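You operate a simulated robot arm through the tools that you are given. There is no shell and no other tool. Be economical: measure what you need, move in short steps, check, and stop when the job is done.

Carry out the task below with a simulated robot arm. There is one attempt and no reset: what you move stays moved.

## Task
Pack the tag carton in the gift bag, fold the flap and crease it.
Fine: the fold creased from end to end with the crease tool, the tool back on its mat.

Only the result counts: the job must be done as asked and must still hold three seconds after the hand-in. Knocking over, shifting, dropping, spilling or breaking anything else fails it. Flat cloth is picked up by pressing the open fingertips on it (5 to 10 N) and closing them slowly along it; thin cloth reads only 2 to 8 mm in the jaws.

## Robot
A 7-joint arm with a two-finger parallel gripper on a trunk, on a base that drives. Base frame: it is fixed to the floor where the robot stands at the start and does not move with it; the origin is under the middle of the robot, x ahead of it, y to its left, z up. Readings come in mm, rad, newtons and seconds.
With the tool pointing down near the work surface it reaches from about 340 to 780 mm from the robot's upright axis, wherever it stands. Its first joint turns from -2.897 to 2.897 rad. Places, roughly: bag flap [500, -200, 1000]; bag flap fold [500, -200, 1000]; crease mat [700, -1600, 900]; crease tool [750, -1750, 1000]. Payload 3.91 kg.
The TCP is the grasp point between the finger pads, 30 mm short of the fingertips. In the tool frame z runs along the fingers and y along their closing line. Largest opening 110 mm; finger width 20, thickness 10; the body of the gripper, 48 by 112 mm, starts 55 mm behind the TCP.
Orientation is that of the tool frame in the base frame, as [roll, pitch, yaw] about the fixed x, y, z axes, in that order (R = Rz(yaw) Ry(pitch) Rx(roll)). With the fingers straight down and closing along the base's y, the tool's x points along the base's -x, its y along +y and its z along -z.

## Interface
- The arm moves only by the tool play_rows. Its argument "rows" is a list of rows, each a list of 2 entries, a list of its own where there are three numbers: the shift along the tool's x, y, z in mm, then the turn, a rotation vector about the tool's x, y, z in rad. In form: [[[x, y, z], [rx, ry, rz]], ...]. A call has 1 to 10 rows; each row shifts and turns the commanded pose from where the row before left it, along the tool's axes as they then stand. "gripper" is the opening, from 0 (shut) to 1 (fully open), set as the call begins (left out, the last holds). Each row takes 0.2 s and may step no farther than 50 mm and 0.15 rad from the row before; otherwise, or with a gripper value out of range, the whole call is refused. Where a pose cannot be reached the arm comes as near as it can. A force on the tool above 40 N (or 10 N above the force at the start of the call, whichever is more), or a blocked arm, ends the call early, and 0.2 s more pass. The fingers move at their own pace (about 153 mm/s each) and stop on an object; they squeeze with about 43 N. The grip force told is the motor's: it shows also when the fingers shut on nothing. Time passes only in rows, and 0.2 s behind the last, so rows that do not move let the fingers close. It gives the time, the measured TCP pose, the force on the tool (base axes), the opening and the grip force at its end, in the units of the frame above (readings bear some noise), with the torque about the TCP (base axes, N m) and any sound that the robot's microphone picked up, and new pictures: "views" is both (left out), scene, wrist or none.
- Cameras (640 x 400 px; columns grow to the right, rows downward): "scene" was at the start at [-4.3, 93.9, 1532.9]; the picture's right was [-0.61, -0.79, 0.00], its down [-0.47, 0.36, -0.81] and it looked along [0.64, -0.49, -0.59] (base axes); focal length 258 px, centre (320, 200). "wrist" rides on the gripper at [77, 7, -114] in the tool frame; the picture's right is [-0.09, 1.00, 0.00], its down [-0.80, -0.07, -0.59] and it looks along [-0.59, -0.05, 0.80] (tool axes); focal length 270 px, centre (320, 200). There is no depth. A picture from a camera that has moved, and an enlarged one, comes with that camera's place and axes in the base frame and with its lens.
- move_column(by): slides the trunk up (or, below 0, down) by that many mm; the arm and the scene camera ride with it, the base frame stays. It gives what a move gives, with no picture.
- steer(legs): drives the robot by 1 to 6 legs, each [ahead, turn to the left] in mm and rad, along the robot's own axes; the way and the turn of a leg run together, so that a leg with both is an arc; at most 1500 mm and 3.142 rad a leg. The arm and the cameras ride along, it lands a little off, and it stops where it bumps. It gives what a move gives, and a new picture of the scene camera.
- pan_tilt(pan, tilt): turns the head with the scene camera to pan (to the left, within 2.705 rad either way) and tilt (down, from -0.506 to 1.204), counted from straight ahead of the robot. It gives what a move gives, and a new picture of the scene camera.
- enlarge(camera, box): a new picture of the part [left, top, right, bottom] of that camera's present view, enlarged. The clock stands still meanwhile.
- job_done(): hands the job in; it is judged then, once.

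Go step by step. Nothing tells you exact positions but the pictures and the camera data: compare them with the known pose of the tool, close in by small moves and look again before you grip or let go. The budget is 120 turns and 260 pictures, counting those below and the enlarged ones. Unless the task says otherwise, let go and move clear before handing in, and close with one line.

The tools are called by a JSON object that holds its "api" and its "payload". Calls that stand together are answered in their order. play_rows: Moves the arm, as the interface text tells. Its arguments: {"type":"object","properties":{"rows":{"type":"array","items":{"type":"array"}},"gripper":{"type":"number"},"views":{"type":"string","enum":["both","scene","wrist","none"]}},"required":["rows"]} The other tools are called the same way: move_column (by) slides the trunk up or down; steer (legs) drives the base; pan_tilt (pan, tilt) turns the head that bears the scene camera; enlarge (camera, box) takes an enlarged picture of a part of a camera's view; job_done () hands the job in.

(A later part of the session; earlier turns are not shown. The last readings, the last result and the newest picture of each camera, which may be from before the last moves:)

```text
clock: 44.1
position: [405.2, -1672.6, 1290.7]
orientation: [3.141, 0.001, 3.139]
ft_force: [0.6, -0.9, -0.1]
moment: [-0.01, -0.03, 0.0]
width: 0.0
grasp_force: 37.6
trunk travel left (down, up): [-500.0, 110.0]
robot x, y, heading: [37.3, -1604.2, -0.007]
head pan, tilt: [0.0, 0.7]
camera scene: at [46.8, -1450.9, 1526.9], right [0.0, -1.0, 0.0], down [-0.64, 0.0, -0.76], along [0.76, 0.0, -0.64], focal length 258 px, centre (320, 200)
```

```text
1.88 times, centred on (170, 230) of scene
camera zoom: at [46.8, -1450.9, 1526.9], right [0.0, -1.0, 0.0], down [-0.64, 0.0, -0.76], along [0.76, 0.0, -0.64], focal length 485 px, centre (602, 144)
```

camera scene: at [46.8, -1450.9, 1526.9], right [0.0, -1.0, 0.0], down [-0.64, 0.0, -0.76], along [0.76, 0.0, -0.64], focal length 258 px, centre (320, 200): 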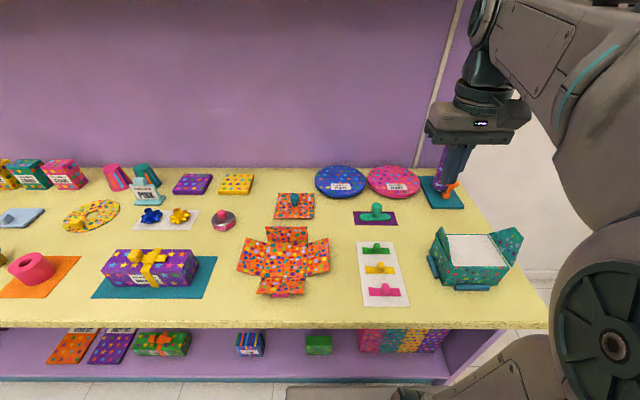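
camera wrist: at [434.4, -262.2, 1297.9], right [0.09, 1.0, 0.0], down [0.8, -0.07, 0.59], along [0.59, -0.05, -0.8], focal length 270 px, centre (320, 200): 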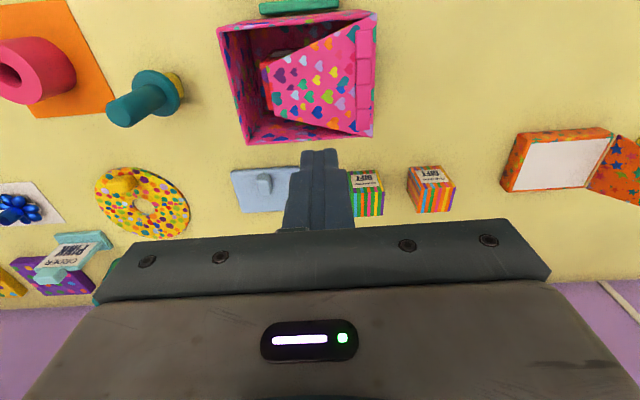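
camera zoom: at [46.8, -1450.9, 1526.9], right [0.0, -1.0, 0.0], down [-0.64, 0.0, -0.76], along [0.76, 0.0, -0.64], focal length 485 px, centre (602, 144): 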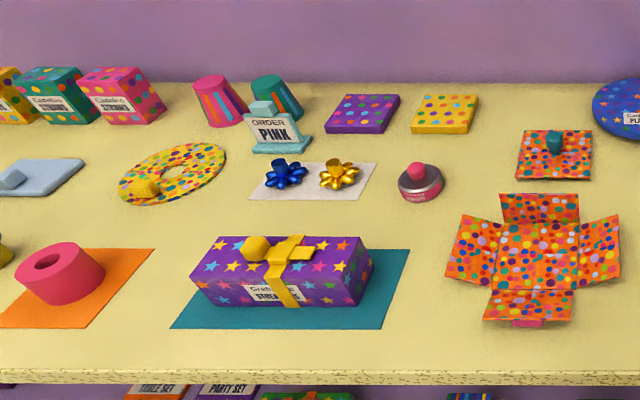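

Nothing looks disturbed. The crease tool has a base about 112 × 20 mm long in y, centred near (716, -1650), and a 38 mm knob at z about 903–943. I'll move above it and look.

{"api": "play_rows", "payload": {"rows": [[[-45, 3, 0], [0, 0, 0]], [[-45, 4, 0], [0, 0, 0]], [[-45, 4, 0], [0, 0, 0]], [[-40, 4, 20], [0, 0, 0]], [[-35, 4, 30], [0, 0, 0]], [[-30, 3, 35], [0, 0, 0]], [[-25, 0, 40], [0, 0, 0]], [[-10, 0, 40], [0, 0, 0]], [[0, 0, 0], [0, 0, 0]]], "gripper": 0.75, "views": "both"}}

{"api": "enlarge", "payload": {"camera": "scene", "box": [330, 140, 430, 240]}}

{"api": "enlarge", "payload": {"camera": "wrist", "box": [200, 60, 440, 240]}}

```text
clock: 46.1
position: [681.0, -1648.7, 1128.2]
orientation: [-3.141, 0.001, 3.137]
ft_force: [-0.1, 0.1, -0.2]
moment: [0.0, -0.02, 0.02]
width: 82.5
grasp_force: 0.2
trunk travel left (down, up): [-500.0, 110.0]
robot x, y, heading: [34.3, -1598.8, -0.006]
head pan, tilt: [0.0, 0.7]
camera scene: at [46.8, -1450.9, 1526.9], right [0.0, -1.0, 0.0], down [-0.64, 0.0, -0.76], along [0.76, 0.0, -0.64], focal length 258 px, centre (320, 200)
camera wrist: at [603.4, -1641.1, 1243.0], right [0.09, 1.0, 0.0], down [0.8, -0.07, 0.6], along [0.59, -0.05, -0.8], focal length 270 px, centre (320, 200)
```

scene: 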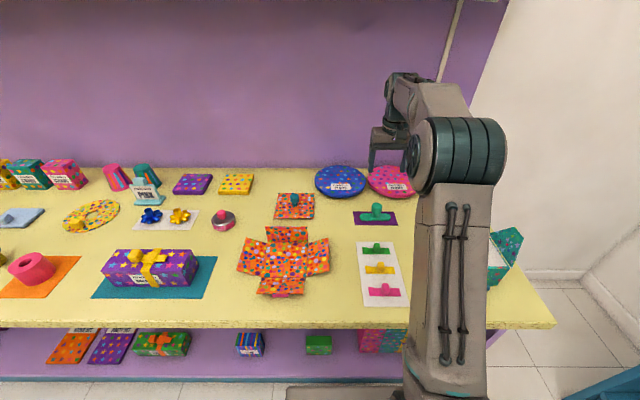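
wrist: 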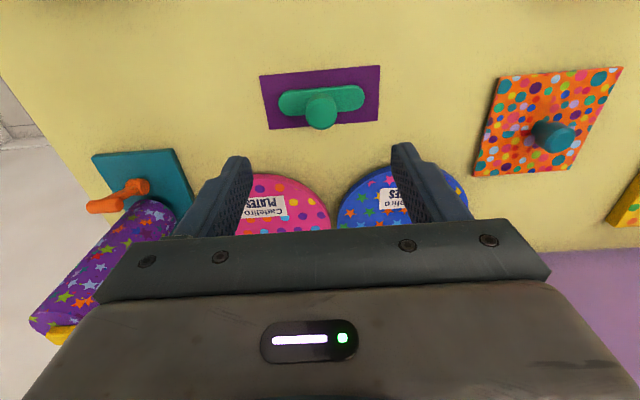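

```text
4.00 times, centred on (380, 190) of scene
camera zoom: at [46.8, -1450.9, 1526.9], right [0.0, -1.0, 0.0], down [-0.64, 0.0, -0.76], along [0.76, 0.0, -0.64], focal length 1032 px, centre (80, 240)
```

zoom: 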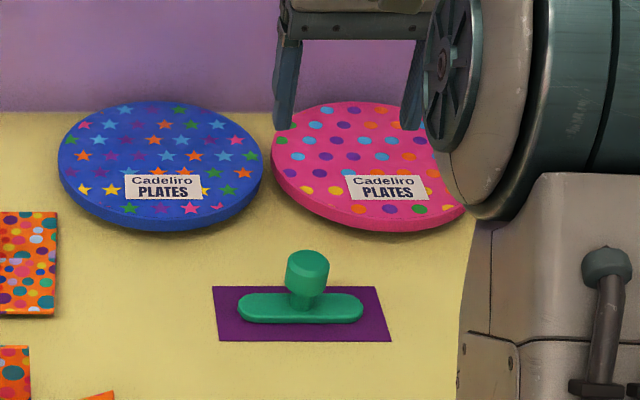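

```text
2.22 times, centred on (320, 150) of wrist
camera zoom: at [603.4, -1641.1, 1243.0], right [0.09, 1.0, 0.0], down [0.8, -0.07, 0.6], along [0.59, -0.05, -0.8], focal length 601 px, centre (320, 311)
```

zoom: 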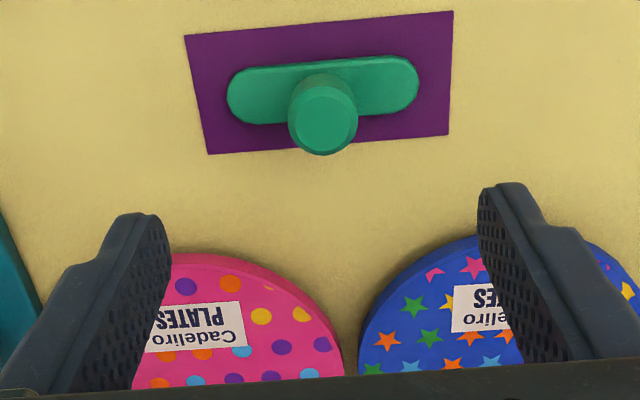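

The wrist view puts the knob about +25 mm in x from the TCP. I'll move there and lower to just above the knob, then look.

{"api": "play_rows", "payload": {"rows": [[[-25, 1, 30], [0, 0, 0]], [[0, 0, 45], [0, 0, 0]], [[0, 0, 40], [0, 0, 0]], [[0, 0, 0], [0, 0, 0]]], "gripper": 0.75, "views": "wrist"}}

{"api": "enlarge", "payload": {"camera": "scene", "box": [340, 150, 440, 230]}}

{"api": "enlarge", "payload": {"camera": "wrist", "box": [200, 60, 440, 240]}}

```text
clock: 47.1
position: [703.0, -1646.6, 1009.4]
orientation: [-3.14, 0.0, 3.138]
ft_force: [-0.5, 0.6, -0.4]
moment: [0.02, 0.05, 0.0]
width: 82.3
grasp_force: 0.0
trunk travel left (down, up): [-500.0, 110.0]
robot x, y, heading: [34.3, -1599.5, -0.006]
head pan, tilt: [0.0, 0.7]
camera wrist: at [626.2, -1639.9, 1124.4], right [0.09, 1.0, 0.0], down [0.8, -0.07, 0.6], along [0.59, -0.05, -0.8], focal length 270 px, centre (320, 200)
```

wrist: 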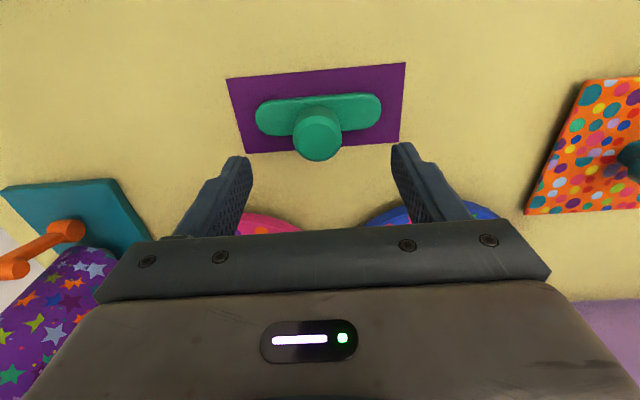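

```text
5.00 times, centred on (390, 190) of scene
camera zoom: at [47.2, -1451.0, 1526.9], right [0.0, -1.0, 0.0], down [-0.64, 0.0, -0.76], along [0.76, 0.0, -0.64], focal length 1289 px, centre (-30, 250)
```

zoom: 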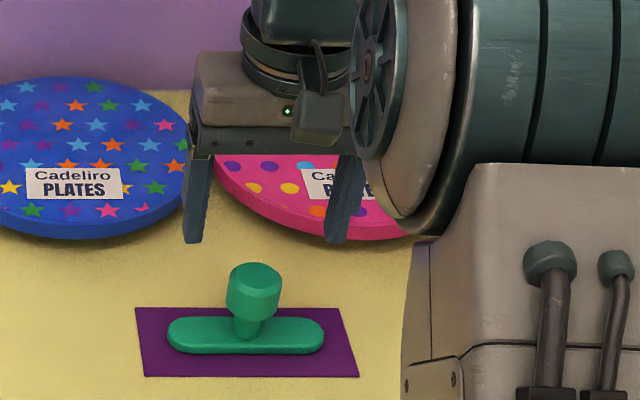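

```text
2.22 times, centred on (320, 150) of wrist
camera zoom: at [626.2, -1639.9, 1124.4], right [0.09, 1.0, 0.0], down [0.8, -0.07, 0.6], along [0.59, -0.05, -0.8], focal length 601 px, centre (320, 311)
```

zoom: 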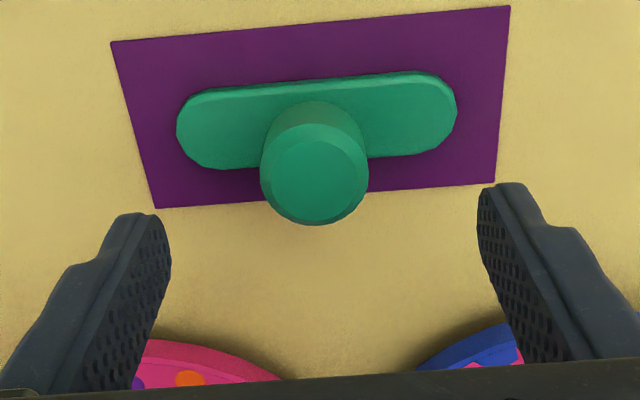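

The knob is centred to within 2 mm. I'll descend to TCP z about 932 and check before gripping.

{"api": "play_rows", "payload": {"rows": [[[-1.5, -1, 30], [0, 0, 0]], [[0, 0, 25], [0, 0, 0]], [[0, 0, 15], [0, 0, 0]], [[0, 0, 7], [0, 0, 0]], [[0, 0, 0], [0, 0, 0]]], "gripper": 0.75, "views": "wrist"}}

{"api": "enlarge", "payload": {"camera": "scene", "box": [340, 150, 440, 230]}}

```text
clock: 48.3
position: [706.5, -1650.0, 932.3]
orientation: [-3.141, 0.002, 3.138]
ft_force: [-0.6, 0.4, -0.1]
moment: [0.02, 0.01, 0.02]
width: 82.6
grasp_force: 0.0
trunk travel left (down, up): [-500.0, 110.0]
robot x, y, heading: [38.0, -1600.1, -0.001]
head pan, tilt: [0.0, 0.7]
camera wrist: at [628.1, -1643.2, 1048.6], right [0.09, 1.0, 0.0], down [0.8, -0.07, 0.6], along [0.59, -0.05, -0.8], focal length 270 px, centre (320, 200)
```

wrist: 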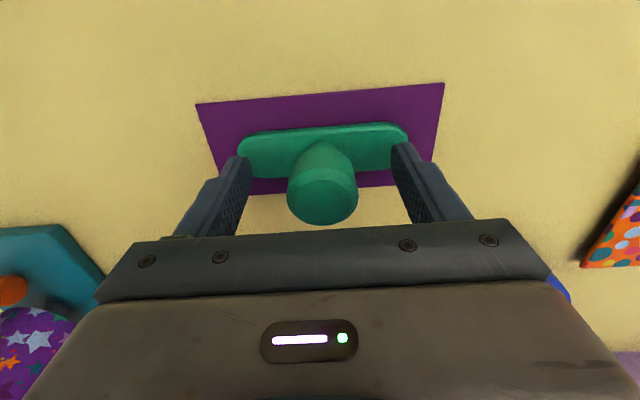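

```text
5.00 times, centred on (390, 190) of scene
camera zoom: at [46.9, -1451.0, 1526.9], right [0.0, -1.0, 0.0], down [-0.64, 0.0, -0.76], along [0.76, 0.0, -0.64], focal length 1289 px, centre (-30, 250)
```

zoom: 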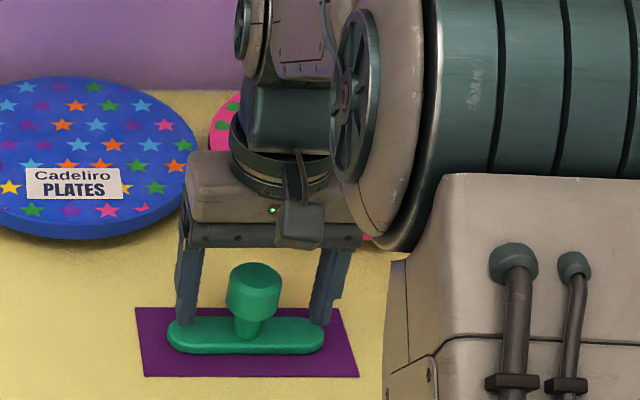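

Aligned. I'll close on the knob and lift slightly.

{"api": "play_rows", "payload": {"rows": [[[0, 0, 0], [0, 0, 0]], [[0, 0, 0], [0, 0, 0]], [[0, 0, 0], [0, 0, 0]], [[0, 0, -10], [0, 0, 0]], [[0, 0, -30], [0, 0, 0]], [[0, 0, -40], [0, 0, 0]], [[0, 0, 0], [0, 0, 0]]], "gripper": 0, "views": "both"}}

{"api": "enlarge", "payload": {"camera": "wrist", "box": [160, 60, 480, 260]}}

{"api": "enlarge", "payload": {"camera": "scene", "box": [340, 150, 440, 230]}}

```text
clock: 49.9
position: [704.8, -1649.8, 1013.8]
orientation: [3.142, 0.0, 3.136]
ft_force: [-0.2, -0.7, -0.4]
moment: [0.02, 0.03, -0.05]
width: 34.9
grasp_force: 42.6
trunk travel left (down, up): [-500.0, 110.0]
robot x, y, heading: [36.7, -1598.7, -0.003]
head pan, tilt: [0.0, 0.7]
camera scene: at [47.0, -1451.0, 1526.9], right [0.0, -1.0, 0.0], down [-0.64, 0.0, -0.76], along [0.76, 0.0, -0.64], focal length 258 px, centre (320, 200)
camera wrist: at [629.3, -1643.8, 1128.7], right [0.09, 1.0, 0.0], down [0.8, -0.07, 0.59], along [0.59, -0.05, -0.8], focal length 270 px, centre (320, 200)
```

scene: 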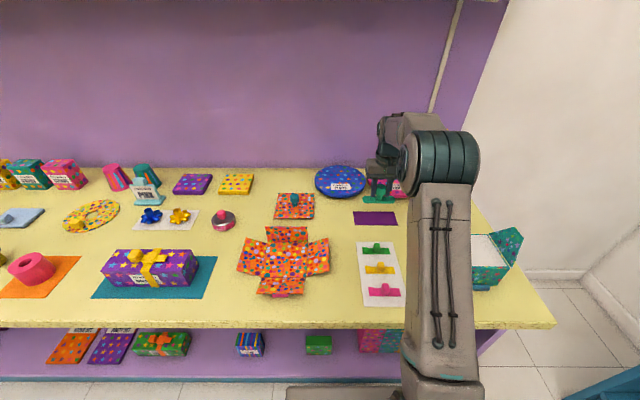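
wrist: 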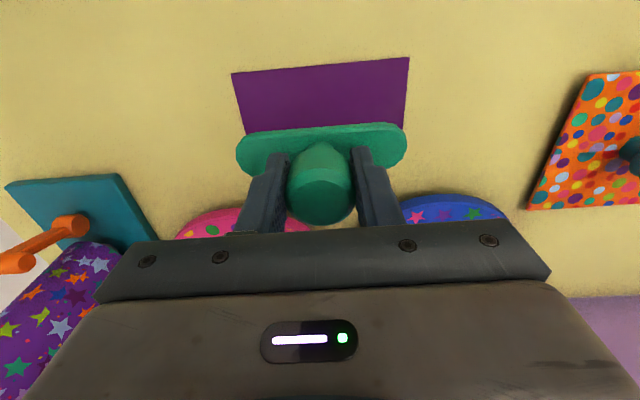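

```text
2.00 times, centred on (320, 160) of wrist
camera zoom: at [629.3, -1643.8, 1128.7], right [0.09, 1.0, 0.0], down [0.8, -0.07, 0.59], along [0.59, -0.05, -0.8], focal length 541 px, centre (320, 280)
```

zoom: 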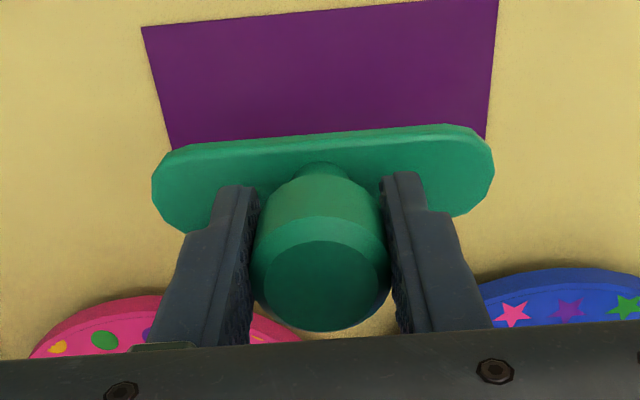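

```text
5.00 times, centred on (390, 190) of scene
camera zoom: at [47.0, -1451.0, 1526.9], right [0.0, -1.0, 0.0], down [-0.64, 0.0, -0.76], along [0.76, 0.0, -0.64], focal length 1289 px, centre (-30, 250)
```

zoom: 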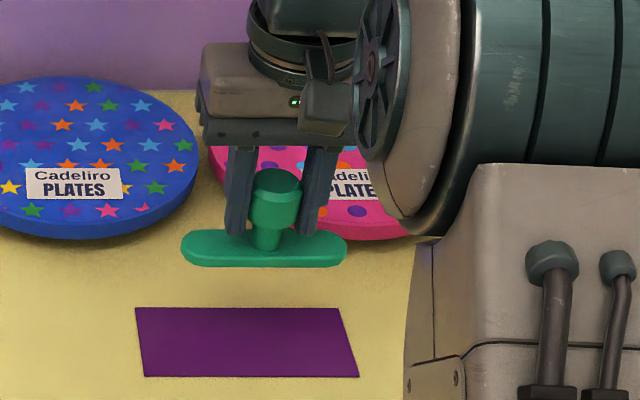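

The tool is held firmly and level. I'll raise and retract.

{"api": "play_rows", "payload": {"rows": [[[0, 0, -45], [0, 0, 0]], [[10, 0, -45], [0, 0, 0]], [[25, 0, -40], [0, 0, 0]], [[30, 0, -38], [0, 0, 0]], [[30, 0, -38], [0, 0, 0]], [[35, 0, -35], [0, 0, 0]], [[45, 0, -15], [0, 0, 0]], [[45, 0, 0], [0, 0, 0]], [[45, 5, 0], [0, 0, 0]], [[45, 10, 0], [0, 0, 0]]], "gripper": 0, "views": "scene"}}

```text
clock: 52.1
position: [396.4, -1634.0, 1270.8]
orientation: [3.141, 0.002, 3.138]
ft_force: [0.8, -0.2, -0.5]
moment: [-0.01, 0.01, -0.01]
width: 34.7
grasp_force: 43.4
trunk travel left (down, up): [-500.0, 110.0]
robot x, y, heading: [36.5, -1600.9, -0.002]
head pan, tilt: [0.0, 0.7]
camera scene: at [45.7, -1450.8, 1526.9], right [0.0, -1.0, 0.0], down [-0.64, 0.0, -0.77], along [0.77, 0.0, -0.64], focal length 258 px, centre (320, 200)
```

scene: 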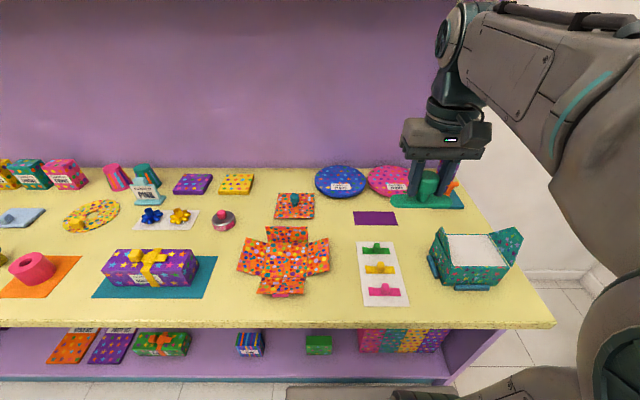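

{"api": "steer", "payload": {"legs": [[0, 1.6], [1450, 0], [0, -1.6]]}}

{"api": "pan_tilt", "payload": {"pan": 0.0, "tilt": 0.75}}

```text
clock: 67.0
position: [316.8, -170.3, 1270.4]
orientation: [3.141, 0.001, -3.059]
ft_force: [-0.3, 0.3, -0.8]
moment: [0.02, 0.01, -0.02]
width: 34.7
grasp_force: 42.9
trunk travel left (down, up): [-500.0, 110.0]
robot x, y, heading: [-47.8, -165.4, 0.079]
head pan, tilt: [0.0, 0.7]
camera scene: at [-48.7, -17.9, 1526.9], right [0.08, -1.0, 0.0], down [-0.64, -0.05, -0.76], along [0.76, 0.06, -0.64], focal length 258 px, centre (320, 200)
```

scene: 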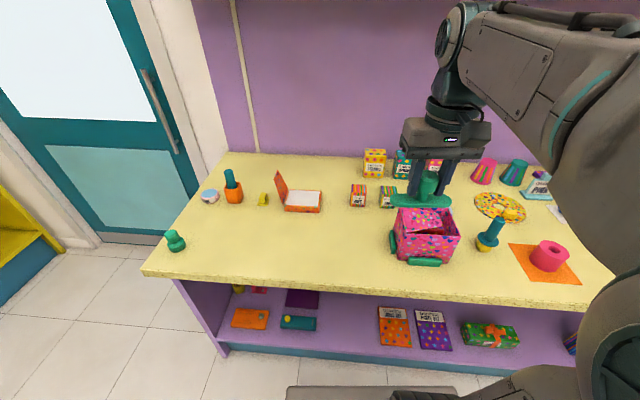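

```text
clock: 67.6
position: [317.1, -170.8, 1269.2]
orientation: [3.14, 0.0, -3.059]
ft_force: [0.4, -0.1, -0.4]
moment: [-0.02, -0.03, 0.01]
width: 34.9
grasp_force: 43.0
trunk travel left (down, up): [-500.0, 110.0]
robot x, y, heading: [-49.2, -165.2, 0.084]
head pan, tilt: [0.0, 0.75]
camera scene: at [-50.8, -18.0, 1522.7], right [0.08, -1.0, 0.0], down [-0.68, -0.06, -0.73], along [0.73, 0.06, -0.68], focal length 258 px, centre (320, 200)
```

scene: 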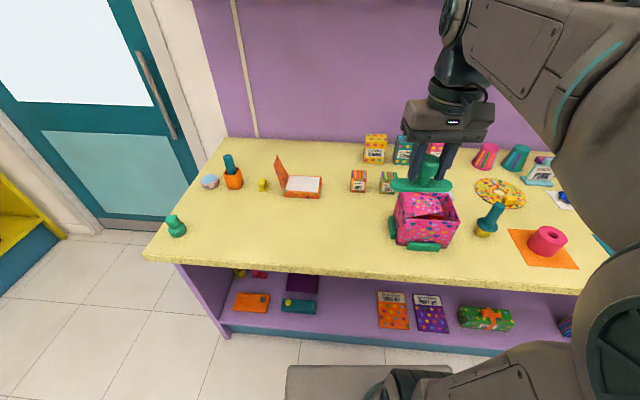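

{"api": "enlarge", "payload": {"camera": "scene", "box": [370, 170, 480, 260]}}

{"api": "enlarge", "payload": {"camera": "wrist", "box": [160, 0, 480, 240]}}

```text
4.44 times, centred on (425, 215) of scene
camera zoom: at [-50.8, -18.0, 1522.7], right [0.08, -1.0, 0.0], down [-0.68, -0.06, -0.73], along [0.73, 0.06, -0.68], focal length 1146 px, centre (-147, 133)
```

zoom: 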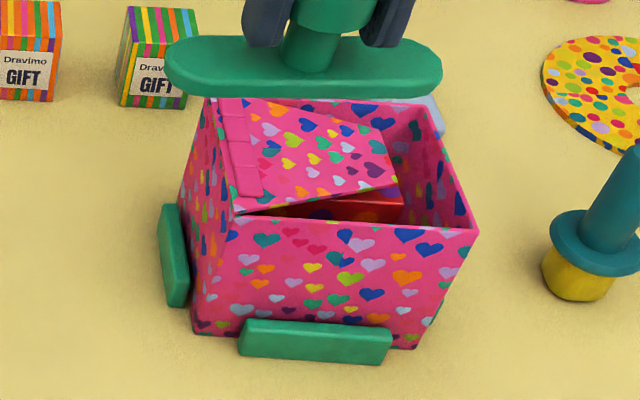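

```text
1.67 times, centred on (320, 120) of wrist
camera zoom: at [238.9, -170.1, 1384.8], right [0.01, 1.0, 0.0], down [0.8, -0.01, 0.59], along [0.59, 0.0, -0.8], focal length 450 px, centre (320, 333)
```

zoom: 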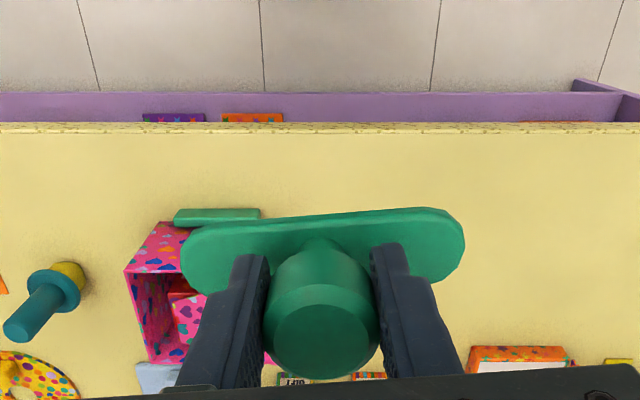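

The bag and flap are unchanged. The fold strip runs along x at about y -225, from x 458 to 565. I'll square the tool's yaw and move above the front end of the fold.

{"api": "play_rows", "payload": {"rows": [[[0, 0, 0], [0, 0, 0.082]], [[-35, -15, 20], [0, 0, 0]], [[-35, -15, 25], [0, 0, 0]], [[-35, -15, 25], [0, 0, 0]], [[-36, -10, 25], [0, 0, 0]], [[0, 0, 40], [0, 0, 0]], [[0, 0, 30], [0, 0, 0]], [[0, 0, 0], [0, 0, 0]]], "gripper": 0, "views": "both"}}

{"api": "enlarge", "payload": {"camera": "scene", "box": [370, 160, 480, 260]}}

{"api": "enlarge", "payload": {"camera": "wrist", "box": [160, 0, 480, 240]}}

```text
clock: 69.4
position: [454.4, -223.1, 1106.1]
orientation: [3.141, 0.002, 3.141]
ft_force: [-0.1, -0.3, -1.4]
moment: [-0.02, 0.0, 0.04]
width: 34.8
grasp_force: 43.5
trunk travel left (down, up): [-500.0, 110.0]
robot x, y, heading: [-44.0, -170.2, 0.082]
head pan, tilt: [0.0, 0.75]
camera scene: at [-50.6, -18.0, 1522.6], right [0.08, -1.0, 0.0], down [-0.68, -0.06, -0.73], along [0.73, 0.06, -0.68], focal length 258 px, centre (320, 200)
camera wrist: at [378.2, -217.5, 1220.9], right [0.09, 1.0, 0.0], down [0.8, -0.07, 0.6], along [0.59, -0.05, -0.8], focal length 270 px, centre (320, 200)
```

scene: 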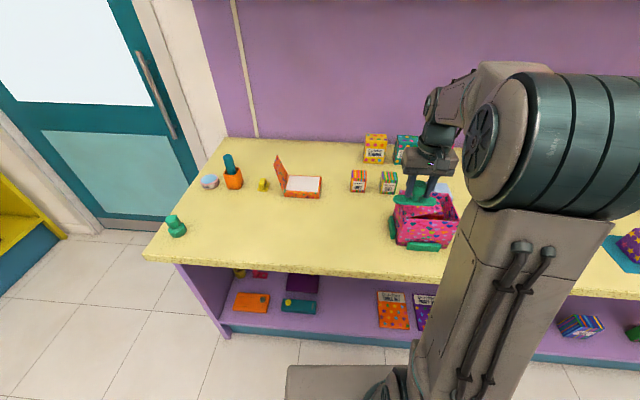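
wrist: 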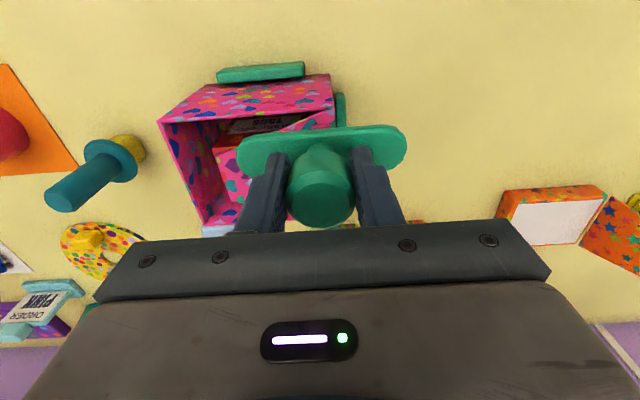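

```text
4.00 times, centred on (425, 210) of scene
camera zoom: at [-50.6, -18.0, 1522.6], right [0.08, -1.0, 0.0], down [-0.68, -0.06, -0.73], along [0.73, 0.06, -0.68], focal length 1032 px, centre (-100, 160)
```

zoom: 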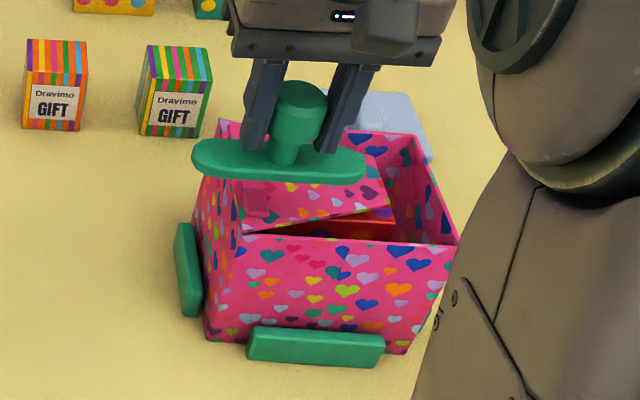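

```text
1.67 times, centred on (320, 120) of wrist
camera zoom: at [378.2, -217.5, 1220.9], right [0.09, 1.0, 0.0], down [0.8, -0.07, 0.6], along [0.59, -0.05, -0.8], focal length 450 px, centre (320, 333)
```

zoom: 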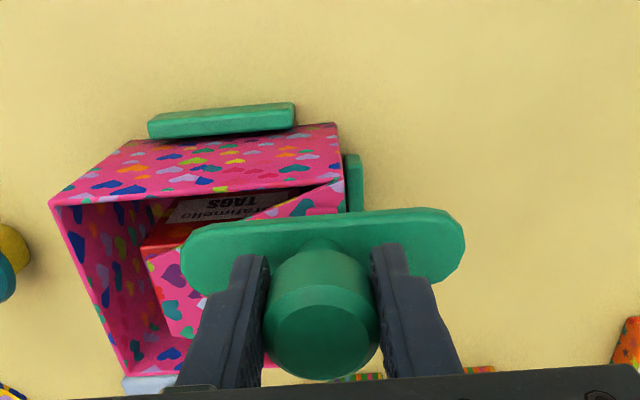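

{"api": "play_rows", "payload": {"rows": [[[-4, 0, 25], [0, 0, 0]], [[0, 0, 15], [0, 0, 0]], [[0, 0, 4], [0, 0, 0]], [[0, 0, 2], [0, 0, 0]], [[0, 0, 0], [0, 0, 0]]], "gripper": 0, "views": "wrist"}}

{"api": "enlarge", "payload": {"camera": "scene", "box": [370, 160, 480, 260]}}

```text
clock: 70.6
position: [461.1, -226.4, 1059.0]
orientation: [3.141, 0.0, -3.141]
ft_force: [-0.6, -0.7, -1.4]
moment: [-0.02, -0.03, -0.01]
width: 34.6
grasp_force: 42.7
trunk travel left (down, up): [-500.0, 110.0]
robot x, y, heading: [-46.2, -168.4, 0.081]
head pan, tilt: [0.0, 0.75]
camera wrist: at [383.9, -220.4, 1173.8], right [0.09, 1.0, 0.0], down [0.8, -0.07, 0.6], along [0.59, -0.05, -0.8], focal length 270 px, centre (320, 200)
```

wrist: 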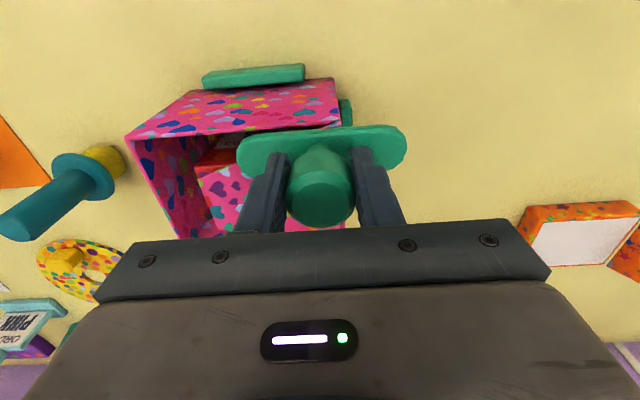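

```text
4.00 times, centred on (425, 210) of scene
camera zoom: at [-50.8, -18.0, 1522.6], right [0.08, -1.0, 0.0], down [-0.68, -0.06, -0.73], along [0.73, 0.06, -0.68], focal length 1032 px, centre (-100, 160)
```

zoom: 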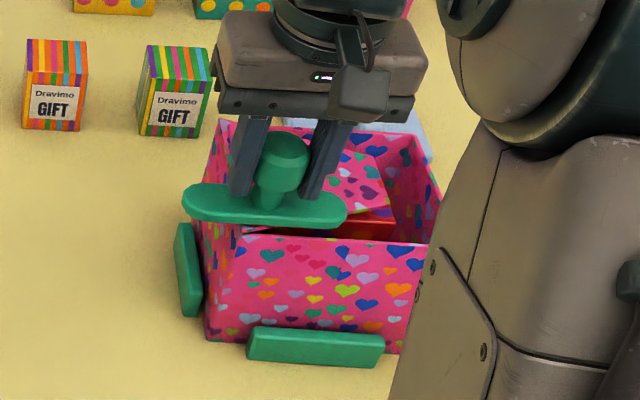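

{"api": "play_rows", "payload": {"rows": [[[6, 0, 0], [0, 0, 0]], [[0, 0, 2], [0, 0, 0]], [[0, 0, 1], [0, 0, 0]], [[0, 0, 1], [0, 0, 0]], [[0, 0, 0], [0, 0, 0]]], "gripper": 0, "views": "none"}}

```text
clock: 71.8
position: [456.0, -225.4, 1057.3]
orientation: [-3.14, 0.002, 3.141]
ft_force: [-1.7, 0.3, 3.6]
moment: [0.08, 0.04, 0.01]
width: 35.0
grasp_force: 42.6
trunk travel left (down, up): [-500.0, 110.0]
robot x, y, heading: [-49.5, -169.0, 0.077]
head pan, tilt: [0.0, 0.75]
```

Contact has just begun at TCP z about 1057. I'll press a bit more at the front end.

{"api": "play_rows", "payload": {"rows": [[[0, 0, 1], [0, 0, 0]], [[0, 0, 0.5], [0, 0, 0]], [[0, 0, 0], [0, 0, 0]]], "gripper": 0, "views": "none"}}

```text
clock: 72.6
position: [455.1, -225.6, 1055.7]
orientation: [3.141, 0.005, 3.14]
ft_force: [-0.7, -2.5, 20.2]
moment: [-0.06, -0.29, -0.03]
width: 34.9
grasp_force: 43.5
trunk travel left (down, up): [-500.0, 110.0]
robot x, y, heading: [-50.1, -167.2, 0.085]
head pan, tilt: [0.0, 0.75]
```

It reads 20 N. I'll slide along +x in small steps, watching the force.

{"api": "play_rows", "payload": {"rows": [[[-6, 0, 0], [0, 0, 0]], [[-6, 0, 0], [0, 0, 0]], [[-6, 0, 0], [0, 0, 0]], [[-6, 0, 0], [0, 0, 0]], [[-6, 0, 0], [0, 0, 0]]], "gripper": 0, "views": "wrist"}}

{"api": "enlarge", "payload": {"camera": "scene", "box": [370, 160, 480, 260]}}

```text
clock: 73.8
position: [483.7, -227.3, 1055.1]
orientation: [3.141, 0.003, -3.141]
ft_force: [-8.1, 0.4, 24.8]
moment: [-0.04, 0.29, -0.03]
width: 34.8
grasp_force: 42.9
trunk travel left (down, up): [-500.0, 110.0]
robot x, y, heading: [-48.3, -165.1, 0.082]
head pan, tilt: [0.0, 0.75]
camera wrist: at [405.4, -219.5, 1169.7], right [0.09, 1.0, 0.0], down [0.8, -0.07, 0.6], along [0.59, -0.05, -0.8], focal length 270 px, centre (320, 200)
```

wrist: 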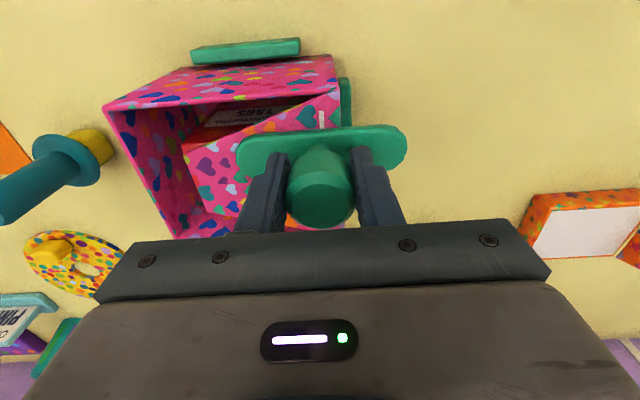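

```text
4.00 times, centred on (425, 210) of scene
camera zoom: at [-54.4, -17.6, 1522.6], right [0.08, -1.0, 0.0], down [-0.68, -0.06, -0.73], along [0.73, 0.06, -0.68], focal length 1032 px, centre (-100, 160)
```

zoom: 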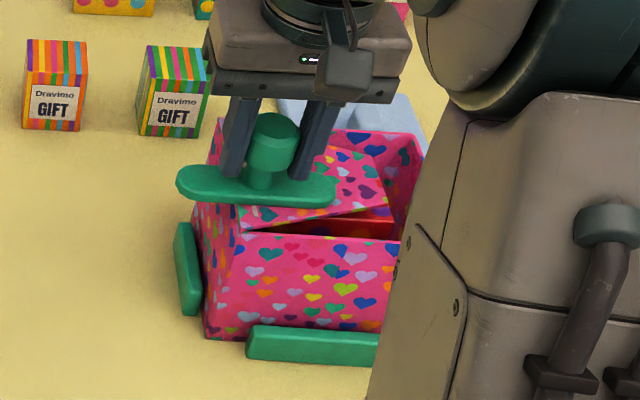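

A white crease line is appearing behind the tool. I'll continue sliding.

{"api": "play_rows", "payload": {"rows": [[[-6, 0.5, 0], [0, 0, 0]], [[-6, 0, -0.2], [0, 0, 0]], [[-6, 0, 0], [0, 0, 0]], [[-6, 0, 0], [0, 0, 0]], [[-6, 0, 0], [0, 0, 0]], [[-6, 0, 0], [0, 0, 0]]], "gripper": 0, "views": "wrist"}}

{"api": "enlarge", "payload": {"camera": "wrist", "box": [240, 40, 400, 160]}}

```text
clock: 75.2
position: [522.4, -225.7, 1055.4]
orientation: [3.14, 0.002, -3.141]
ft_force: [-3.4, -0.8, 10.7]
moment: [-0.03, 0.12, -0.04]
width: 34.9
grasp_force: 43.1
trunk travel left (down, up): [-500.0, 110.0]
robot x, y, heading: [-46.6, -165.9, 0.078]
head pan, tilt: [0.0, 0.75]
camera wrist: at [444.6, -218.2, 1169.6], right [0.09, 1.0, 0.0], down [0.8, -0.07, 0.6], along [0.59, -0.05, -0.8], focal length 270 px, centre (320, 200)
```

wrist: 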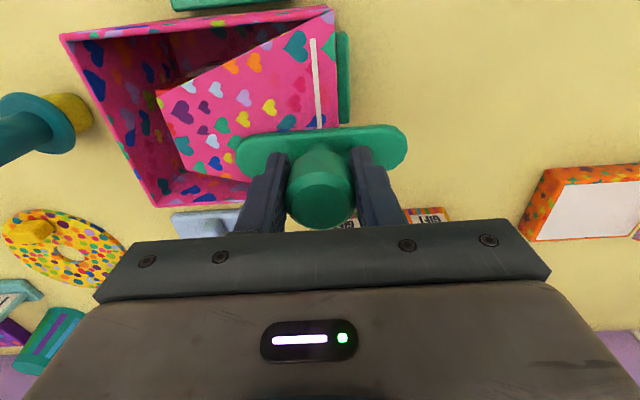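

```text
3.33 times, centred on (320, 100) of wrist
camera zoom: at [444.6, -218.2, 1169.6], right [0.09, 1.0, 0.0], down [0.8, -0.07, 0.6], along [0.59, -0.05, -0.8], focal length 901 px, centre (320, 533)
```

zoom: 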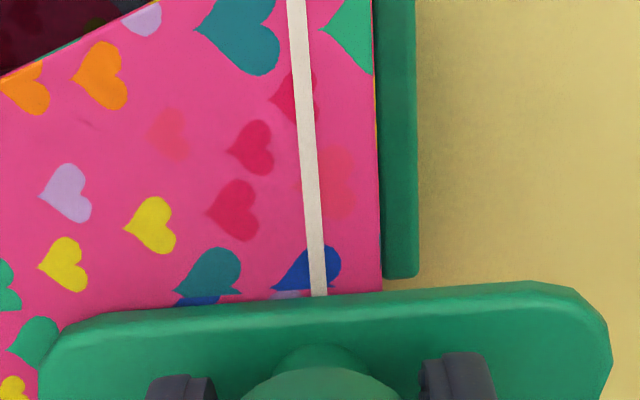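

The crease forms continuously. The force eased to 11 N, so I'll press slightly more and finish to the far end.

{"api": "play_rows", "payload": {"rows": [[[-6, 0, 0.5], [0, 0, 0]], [[-6, 0, 0.3], [0, 0, 0]], [[-6, 0, 0], [0, 0, 0]], [[-6, 0, 0], [0, 0, 0]]], "gripper": 0, "views": "wrist"}}

```text
clock: 76.2
position: [544.4, -221.6, 1054.7]
orientation: [-3.14, 0.003, 3.142]
ft_force: [-8.9, 0.2, 25.1]
moment: [-0.12, 0.75, -0.08]
width: 34.7
grasp_force: 42.6
trunk travel left (down, up): [-500.0, 110.0]
robot x, y, heading: [-50.6, -169.9, 0.084]
head pan, tilt: [0.0, 0.75]
camera wrist: at [466.0, -217.6, 1169.9], right [0.09, 1.0, 0.0], down [0.8, -0.07, 0.6], along [0.6, -0.05, -0.8], focal length 270 px, centre (320, 200)
```

wrist: 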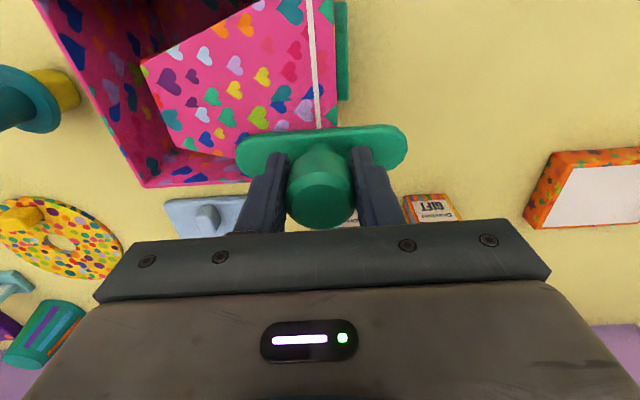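

{"api": "play_rows", "payload": {"rows": [[[-5, 0, -0.2], [0, 0, 0]], [[-5, 0, 0], [0, 0, 0]], [[-5, 0, 0], [0, 0, 0]], [[-5, 0, 0], [0, 0, 0]], [[0, 0, 0], [0, 0, 0]]], "gripper": 0, "views": "wrist"}}

```text
clock: 77.4
position: [564.8, -223.6, 1054.9]
orientation: [-3.141, 0.004, 3.141]
ft_force: [-5.0, 0.8, 24.3]
moment: [-0.13, 0.68, -0.06]
width: 34.6
grasp_force: 42.7
trunk travel left (down, up): [-500.0, 110.0]
robot x, y, heading: [-49.4, -162.2, 0.081]
head pan, tilt: [0.0, 0.75]
camera wrist: at [486.0, -217.6, 1168.9], right [0.09, 1.0, 0.0], down [0.8, -0.07, 0.6], along [0.6, -0.05, -0.8], focal length 270 px, centre (320, 200)
```

wrist: 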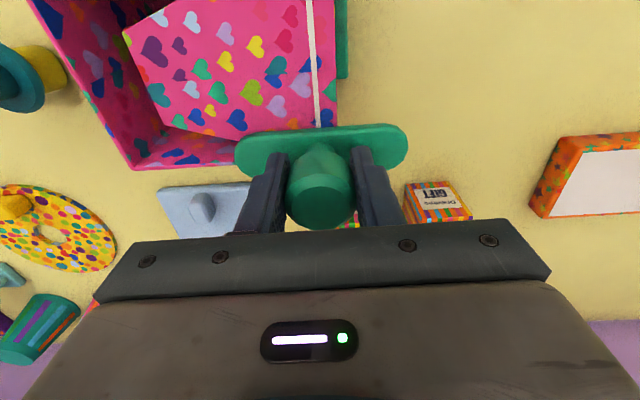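

I'm at the far end. I'll lift straight up and check the fold end to end.

{"api": "play_rows", "payload": {"rows": [[[0, 0, -5], [0, 0, 0]], [[0, 0, -30], [0, 0, 0]], [[0, 0, -40], [0, 0, 0]], [[0, 0, -45], [0, 0, 0]], [[40, 10, -20], [0, 0, 0]], [[45, 10, 0], [0, 0, 0]], [[45, 10, 0], [0, 0, 0]], [[45, 15, 0], [0, 0, 0]], [[0, 40, 0], [0, 0, 0]], [[0, 40, 0], [0, 0, 0]]], "gripper": 0, "views": "both"}}

{"api": "enlarge", "payload": {"camera": "scene", "box": [370, 160, 480, 260]}}

{"api": "enlarge", "payload": {"camera": "wrist", "box": [80, 20, 320, 200]}}

```text
clock: 79.6
position: [393.2, -99.4, 1195.1]
orientation: [-3.14, 0.0, -3.141]
ft_force: [0.9, -0.5, -0.4]
moment: [-0.03, 0.02, -0.01]
width: 34.9
grasp_force: 43.4
trunk travel left (down, up): [-500.0, 110.0]
robot x, y, heading: [-47.7, -167.9, 0.08]
head pan, tilt: [0.0, 0.75]
camera scene: at [-50.7, -17.3, 1522.5], right [0.08, -1.0, 0.0], down [-0.68, -0.06, -0.73], along [0.73, 0.06, -0.68], focal length 258 px, centre (320, 200)
camera wrist: at [316.3, -91.8, 1309.8], right [0.09, 1.0, 0.0], down [0.8, -0.07, 0.59], along [0.59, -0.05, -0.8], focal length 270 px, centre (320, 200)
```

scene: 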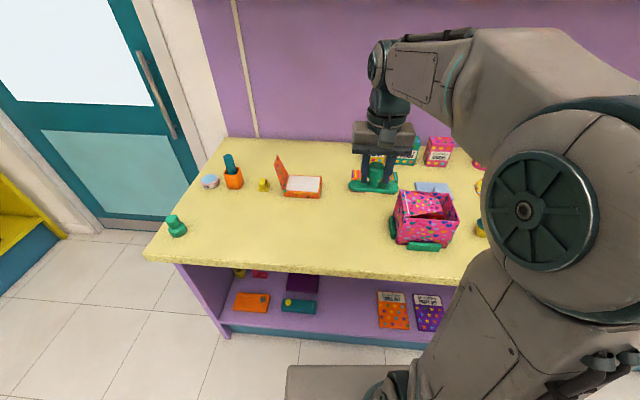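
wrist: 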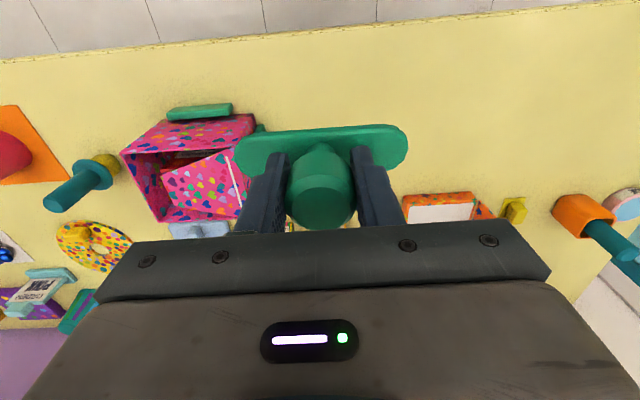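

```text
4.00 times, centred on (425, 210) of scene
camera zoom: at [-50.7, -17.3, 1522.5], right [0.08, -1.0, 0.0], down [-0.68, -0.06, -0.73], along [0.73, 0.06, -0.68], focal length 1032 px, centre (-100, 160)
```

zoom: 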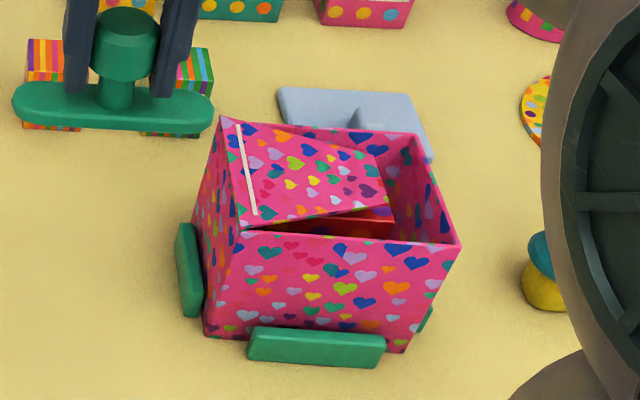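

```text
2.22 times, centred on (200, 110) of wrist
camera zoom: at [316.3, -91.8, 1309.8], right [0.09, 1.0, 0.0], down [0.8, -0.07, 0.59], along [0.59, -0.05, -0.8], focal length 601 px, centre (587, 400)
```

zoom: 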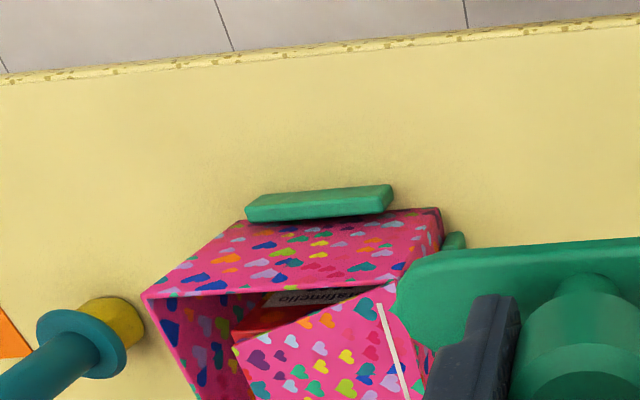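

{"api": "enlarge", "payload": {"camera": "scene", "box": [415, 182, 447, 222]}}

```text
10.00 times, centred on (431, 202) of scene
camera zoom: at [-50.7, -17.3, 1522.5], right [0.08, -1.0, 0.0], down [-0.68, -0.06, -0.73], along [0.73, 0.06, -0.68], focal length 2579 px, centre (-790, 180)
```

zoom: 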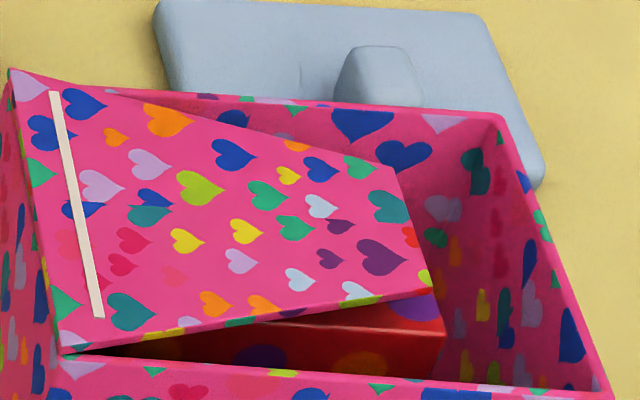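

The crease is complete: the white line covers the whole former strip. Now I'll raise and retract the arm to return the tool.

{"api": "play_rows", "payload": {"rows": [[[15, 0, -40], [0, 0, 0]], [[30, -10, -35], [0, 0, 0]], [[20, -20, 0], [0, 0, 0]], [[0, -30, 0], [0, 0, 0]], [[0, 0, 0], [0, 0, 0]]], "gripper": 0, "views": "none"}}

```text
clock: 80.8
position: [327.3, -159.2, 1268.8]
orientation: [3.141, -0.001, -3.141]
ft_force: [-0.5, 0.4, -1.5]
moment: [0.01, 0.01, -0.02]
width: 34.8
grasp_force: 42.8
trunk travel left (down, up): [-500.0, 110.0]
robot x, y, heading: [-42.5, -168.6, 0.082]
head pan, tilt: [0.0, 0.75]
```

{"api": "steer", "payload": {"legs": [[0, -1.6], [1433, 0]]}}

```text
clock: 91.7
position: [147.0, -1946.1, 1270.6]
orientation: [-3.131, 0.002, 1.606]
ft_force: [0.2, -0.2, -0.3]
moment: [0.01, -0.01, 0.0]
width: 34.9
grasp_force: 42.8
trunk travel left (down, up): [-500.0, 110.0]
robot x, y, heading: [111.2, -1577.2, -1.462]
head pan, tilt: [0.0, 0.75]
stopped in leg 2: the robot was blocked; the commanded pose is now the measured one
camera scene: at [243.1, -1567.3, 1526.0], right [-0.99, -0.11, -0.01], down [-0.07, 0.68, -0.73], along [0.09, -0.73, -0.68], focal length 258 px, centre (320, 200)
```

scene: 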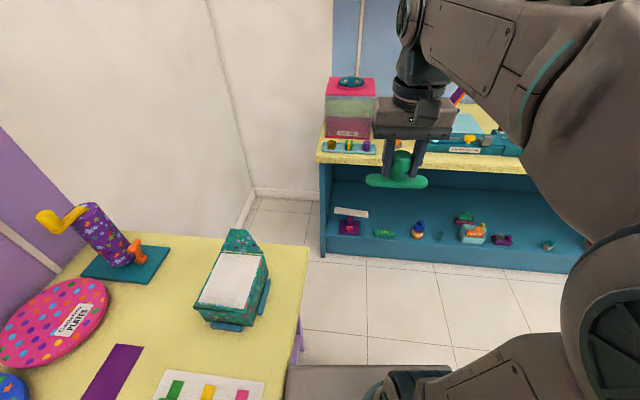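

The base drifted toward the table and was blocked. I'll back out the way it came, then approach from farther out.

{"api": "steer", "payload": {"legs": [[-250, 0], [0, -0.4]]}}

```text
clock: 94.7
position: [-20.2, -1680.5, 1268.8]
orientation: [-3.126, 0.001, 1.217]
ft_force: [-0.1, -0.8, -0.2]
moment: [0.03, -0.02, 0.0]
width: 34.8
grasp_force: 43.1
trunk travel left (down, up): [-500.0, 110.0]
robot x, y, heading: [79.5, -1321.3, -1.844]
head pan, tilt: [0.0, 0.75]
camera scene: at [226.9, -1369.0, 1522.7], right [-0.96, 0.27, 0.0], down [0.18, 0.66, -0.73], along [-0.2, -0.7, -0.68], focal length 258 px, centre (320, 200)
```

scene: 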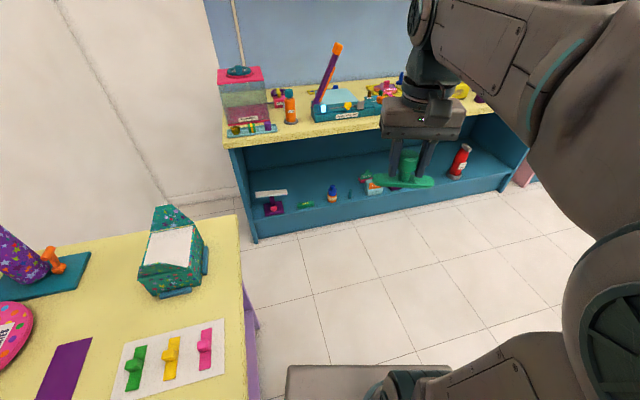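

{"api": "steer", "payload": {"legs": [[270, 0], [0, 1.844]]}}

```text
clock: 101.1
position: [382.7, -1567.4, 1268.6]
orientation: [-3.125, 0.002, 3.091]
ft_force: [-0.5, 1.1, -0.2]
moment: [0.01, 0.0, 0.0]
width: 34.9
grasp_force: 42.8
trunk travel left (down, up): [-500.0, 110.0]
robot x, y, heading: [9.3, -1578.2, 0.035]
head pan, tilt: [0.0, 0.75]
camera scene: at [14.8, -1427.5, 1522.6], right [0.03, -1.0, 0.0], down [-0.68, -0.02, -0.73], along [0.73, 0.02, -0.68], focal length 258 px, centre (320, 200)
```

scene: 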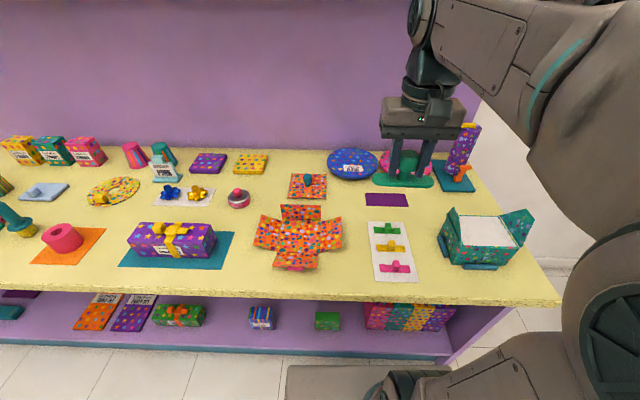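

All objects look in place and the empty mat is visible. I'll correct the small tilt and yaw, then move over the mat.

{"api": "play_rows", "payload": {"rows": [[[0, 0, 0], [-0.0166, 0, -0.05]], [[-40, -10, 0], [0, 0, 0]], [[-40, -10, 0], [0, 0, 0]], [[-40, -10, 10], [0, 0, 0]], [[-40, -10, 20], [0, 0, 0]], [[-40, -10, 20], [0, 0, 0]], [[-40, -10, 20], [0, 0, 0]], [[-40, -10, 25], [0, 0, 0]], [[-40, -10, 25], [0, 0, 0]], [[0, 0, 0], [0, 0, 0]]], "gripper": 0, "views": "both"}}

```text
clock: 103.3
position: [705.3, -1648.8, 1151.8]
orientation: [-3.14, 0.001, -3.142]
ft_force: [0.9, 0.3, -0.3]
moment: [0.0, -0.01, 0.01]
width: 35.0
grasp_force: 42.9
trunk travel left (down, up): [-500.0, 110.0]
robot x, y, heading: [12.9, -1575.1, 0.027]
head pan, tilt: [0.0, 0.75]
camera scene: at [14.7, -1427.5, 1522.6], right [0.03, -1.0, 0.0], down [-0.68, -0.02, -0.73], along [0.73, 0.02, -0.68], focal length 258 px, centre (320, 200)
camera wrist: at [627.8, -1642.4, 1267.1], right [0.09, 1.0, 0.0], down [0.8, -0.07, 0.6], along [0.59, -0.05, -0.8], focal length 270 px, centre (320, 200)
```

scene: 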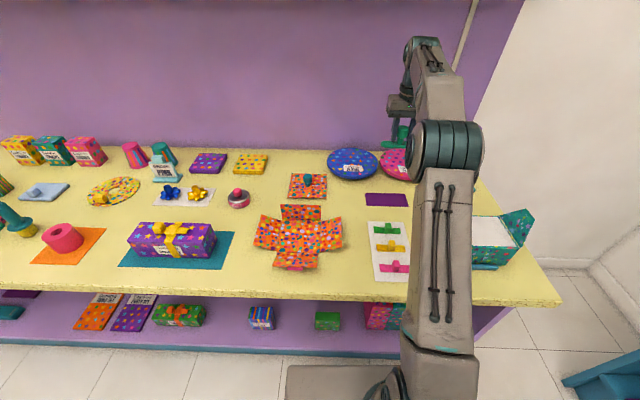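
wrist: 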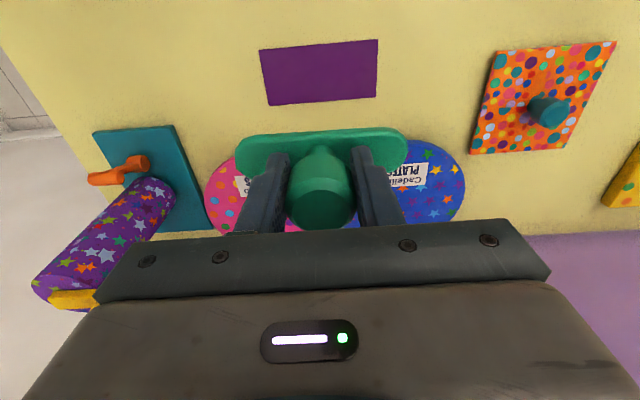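

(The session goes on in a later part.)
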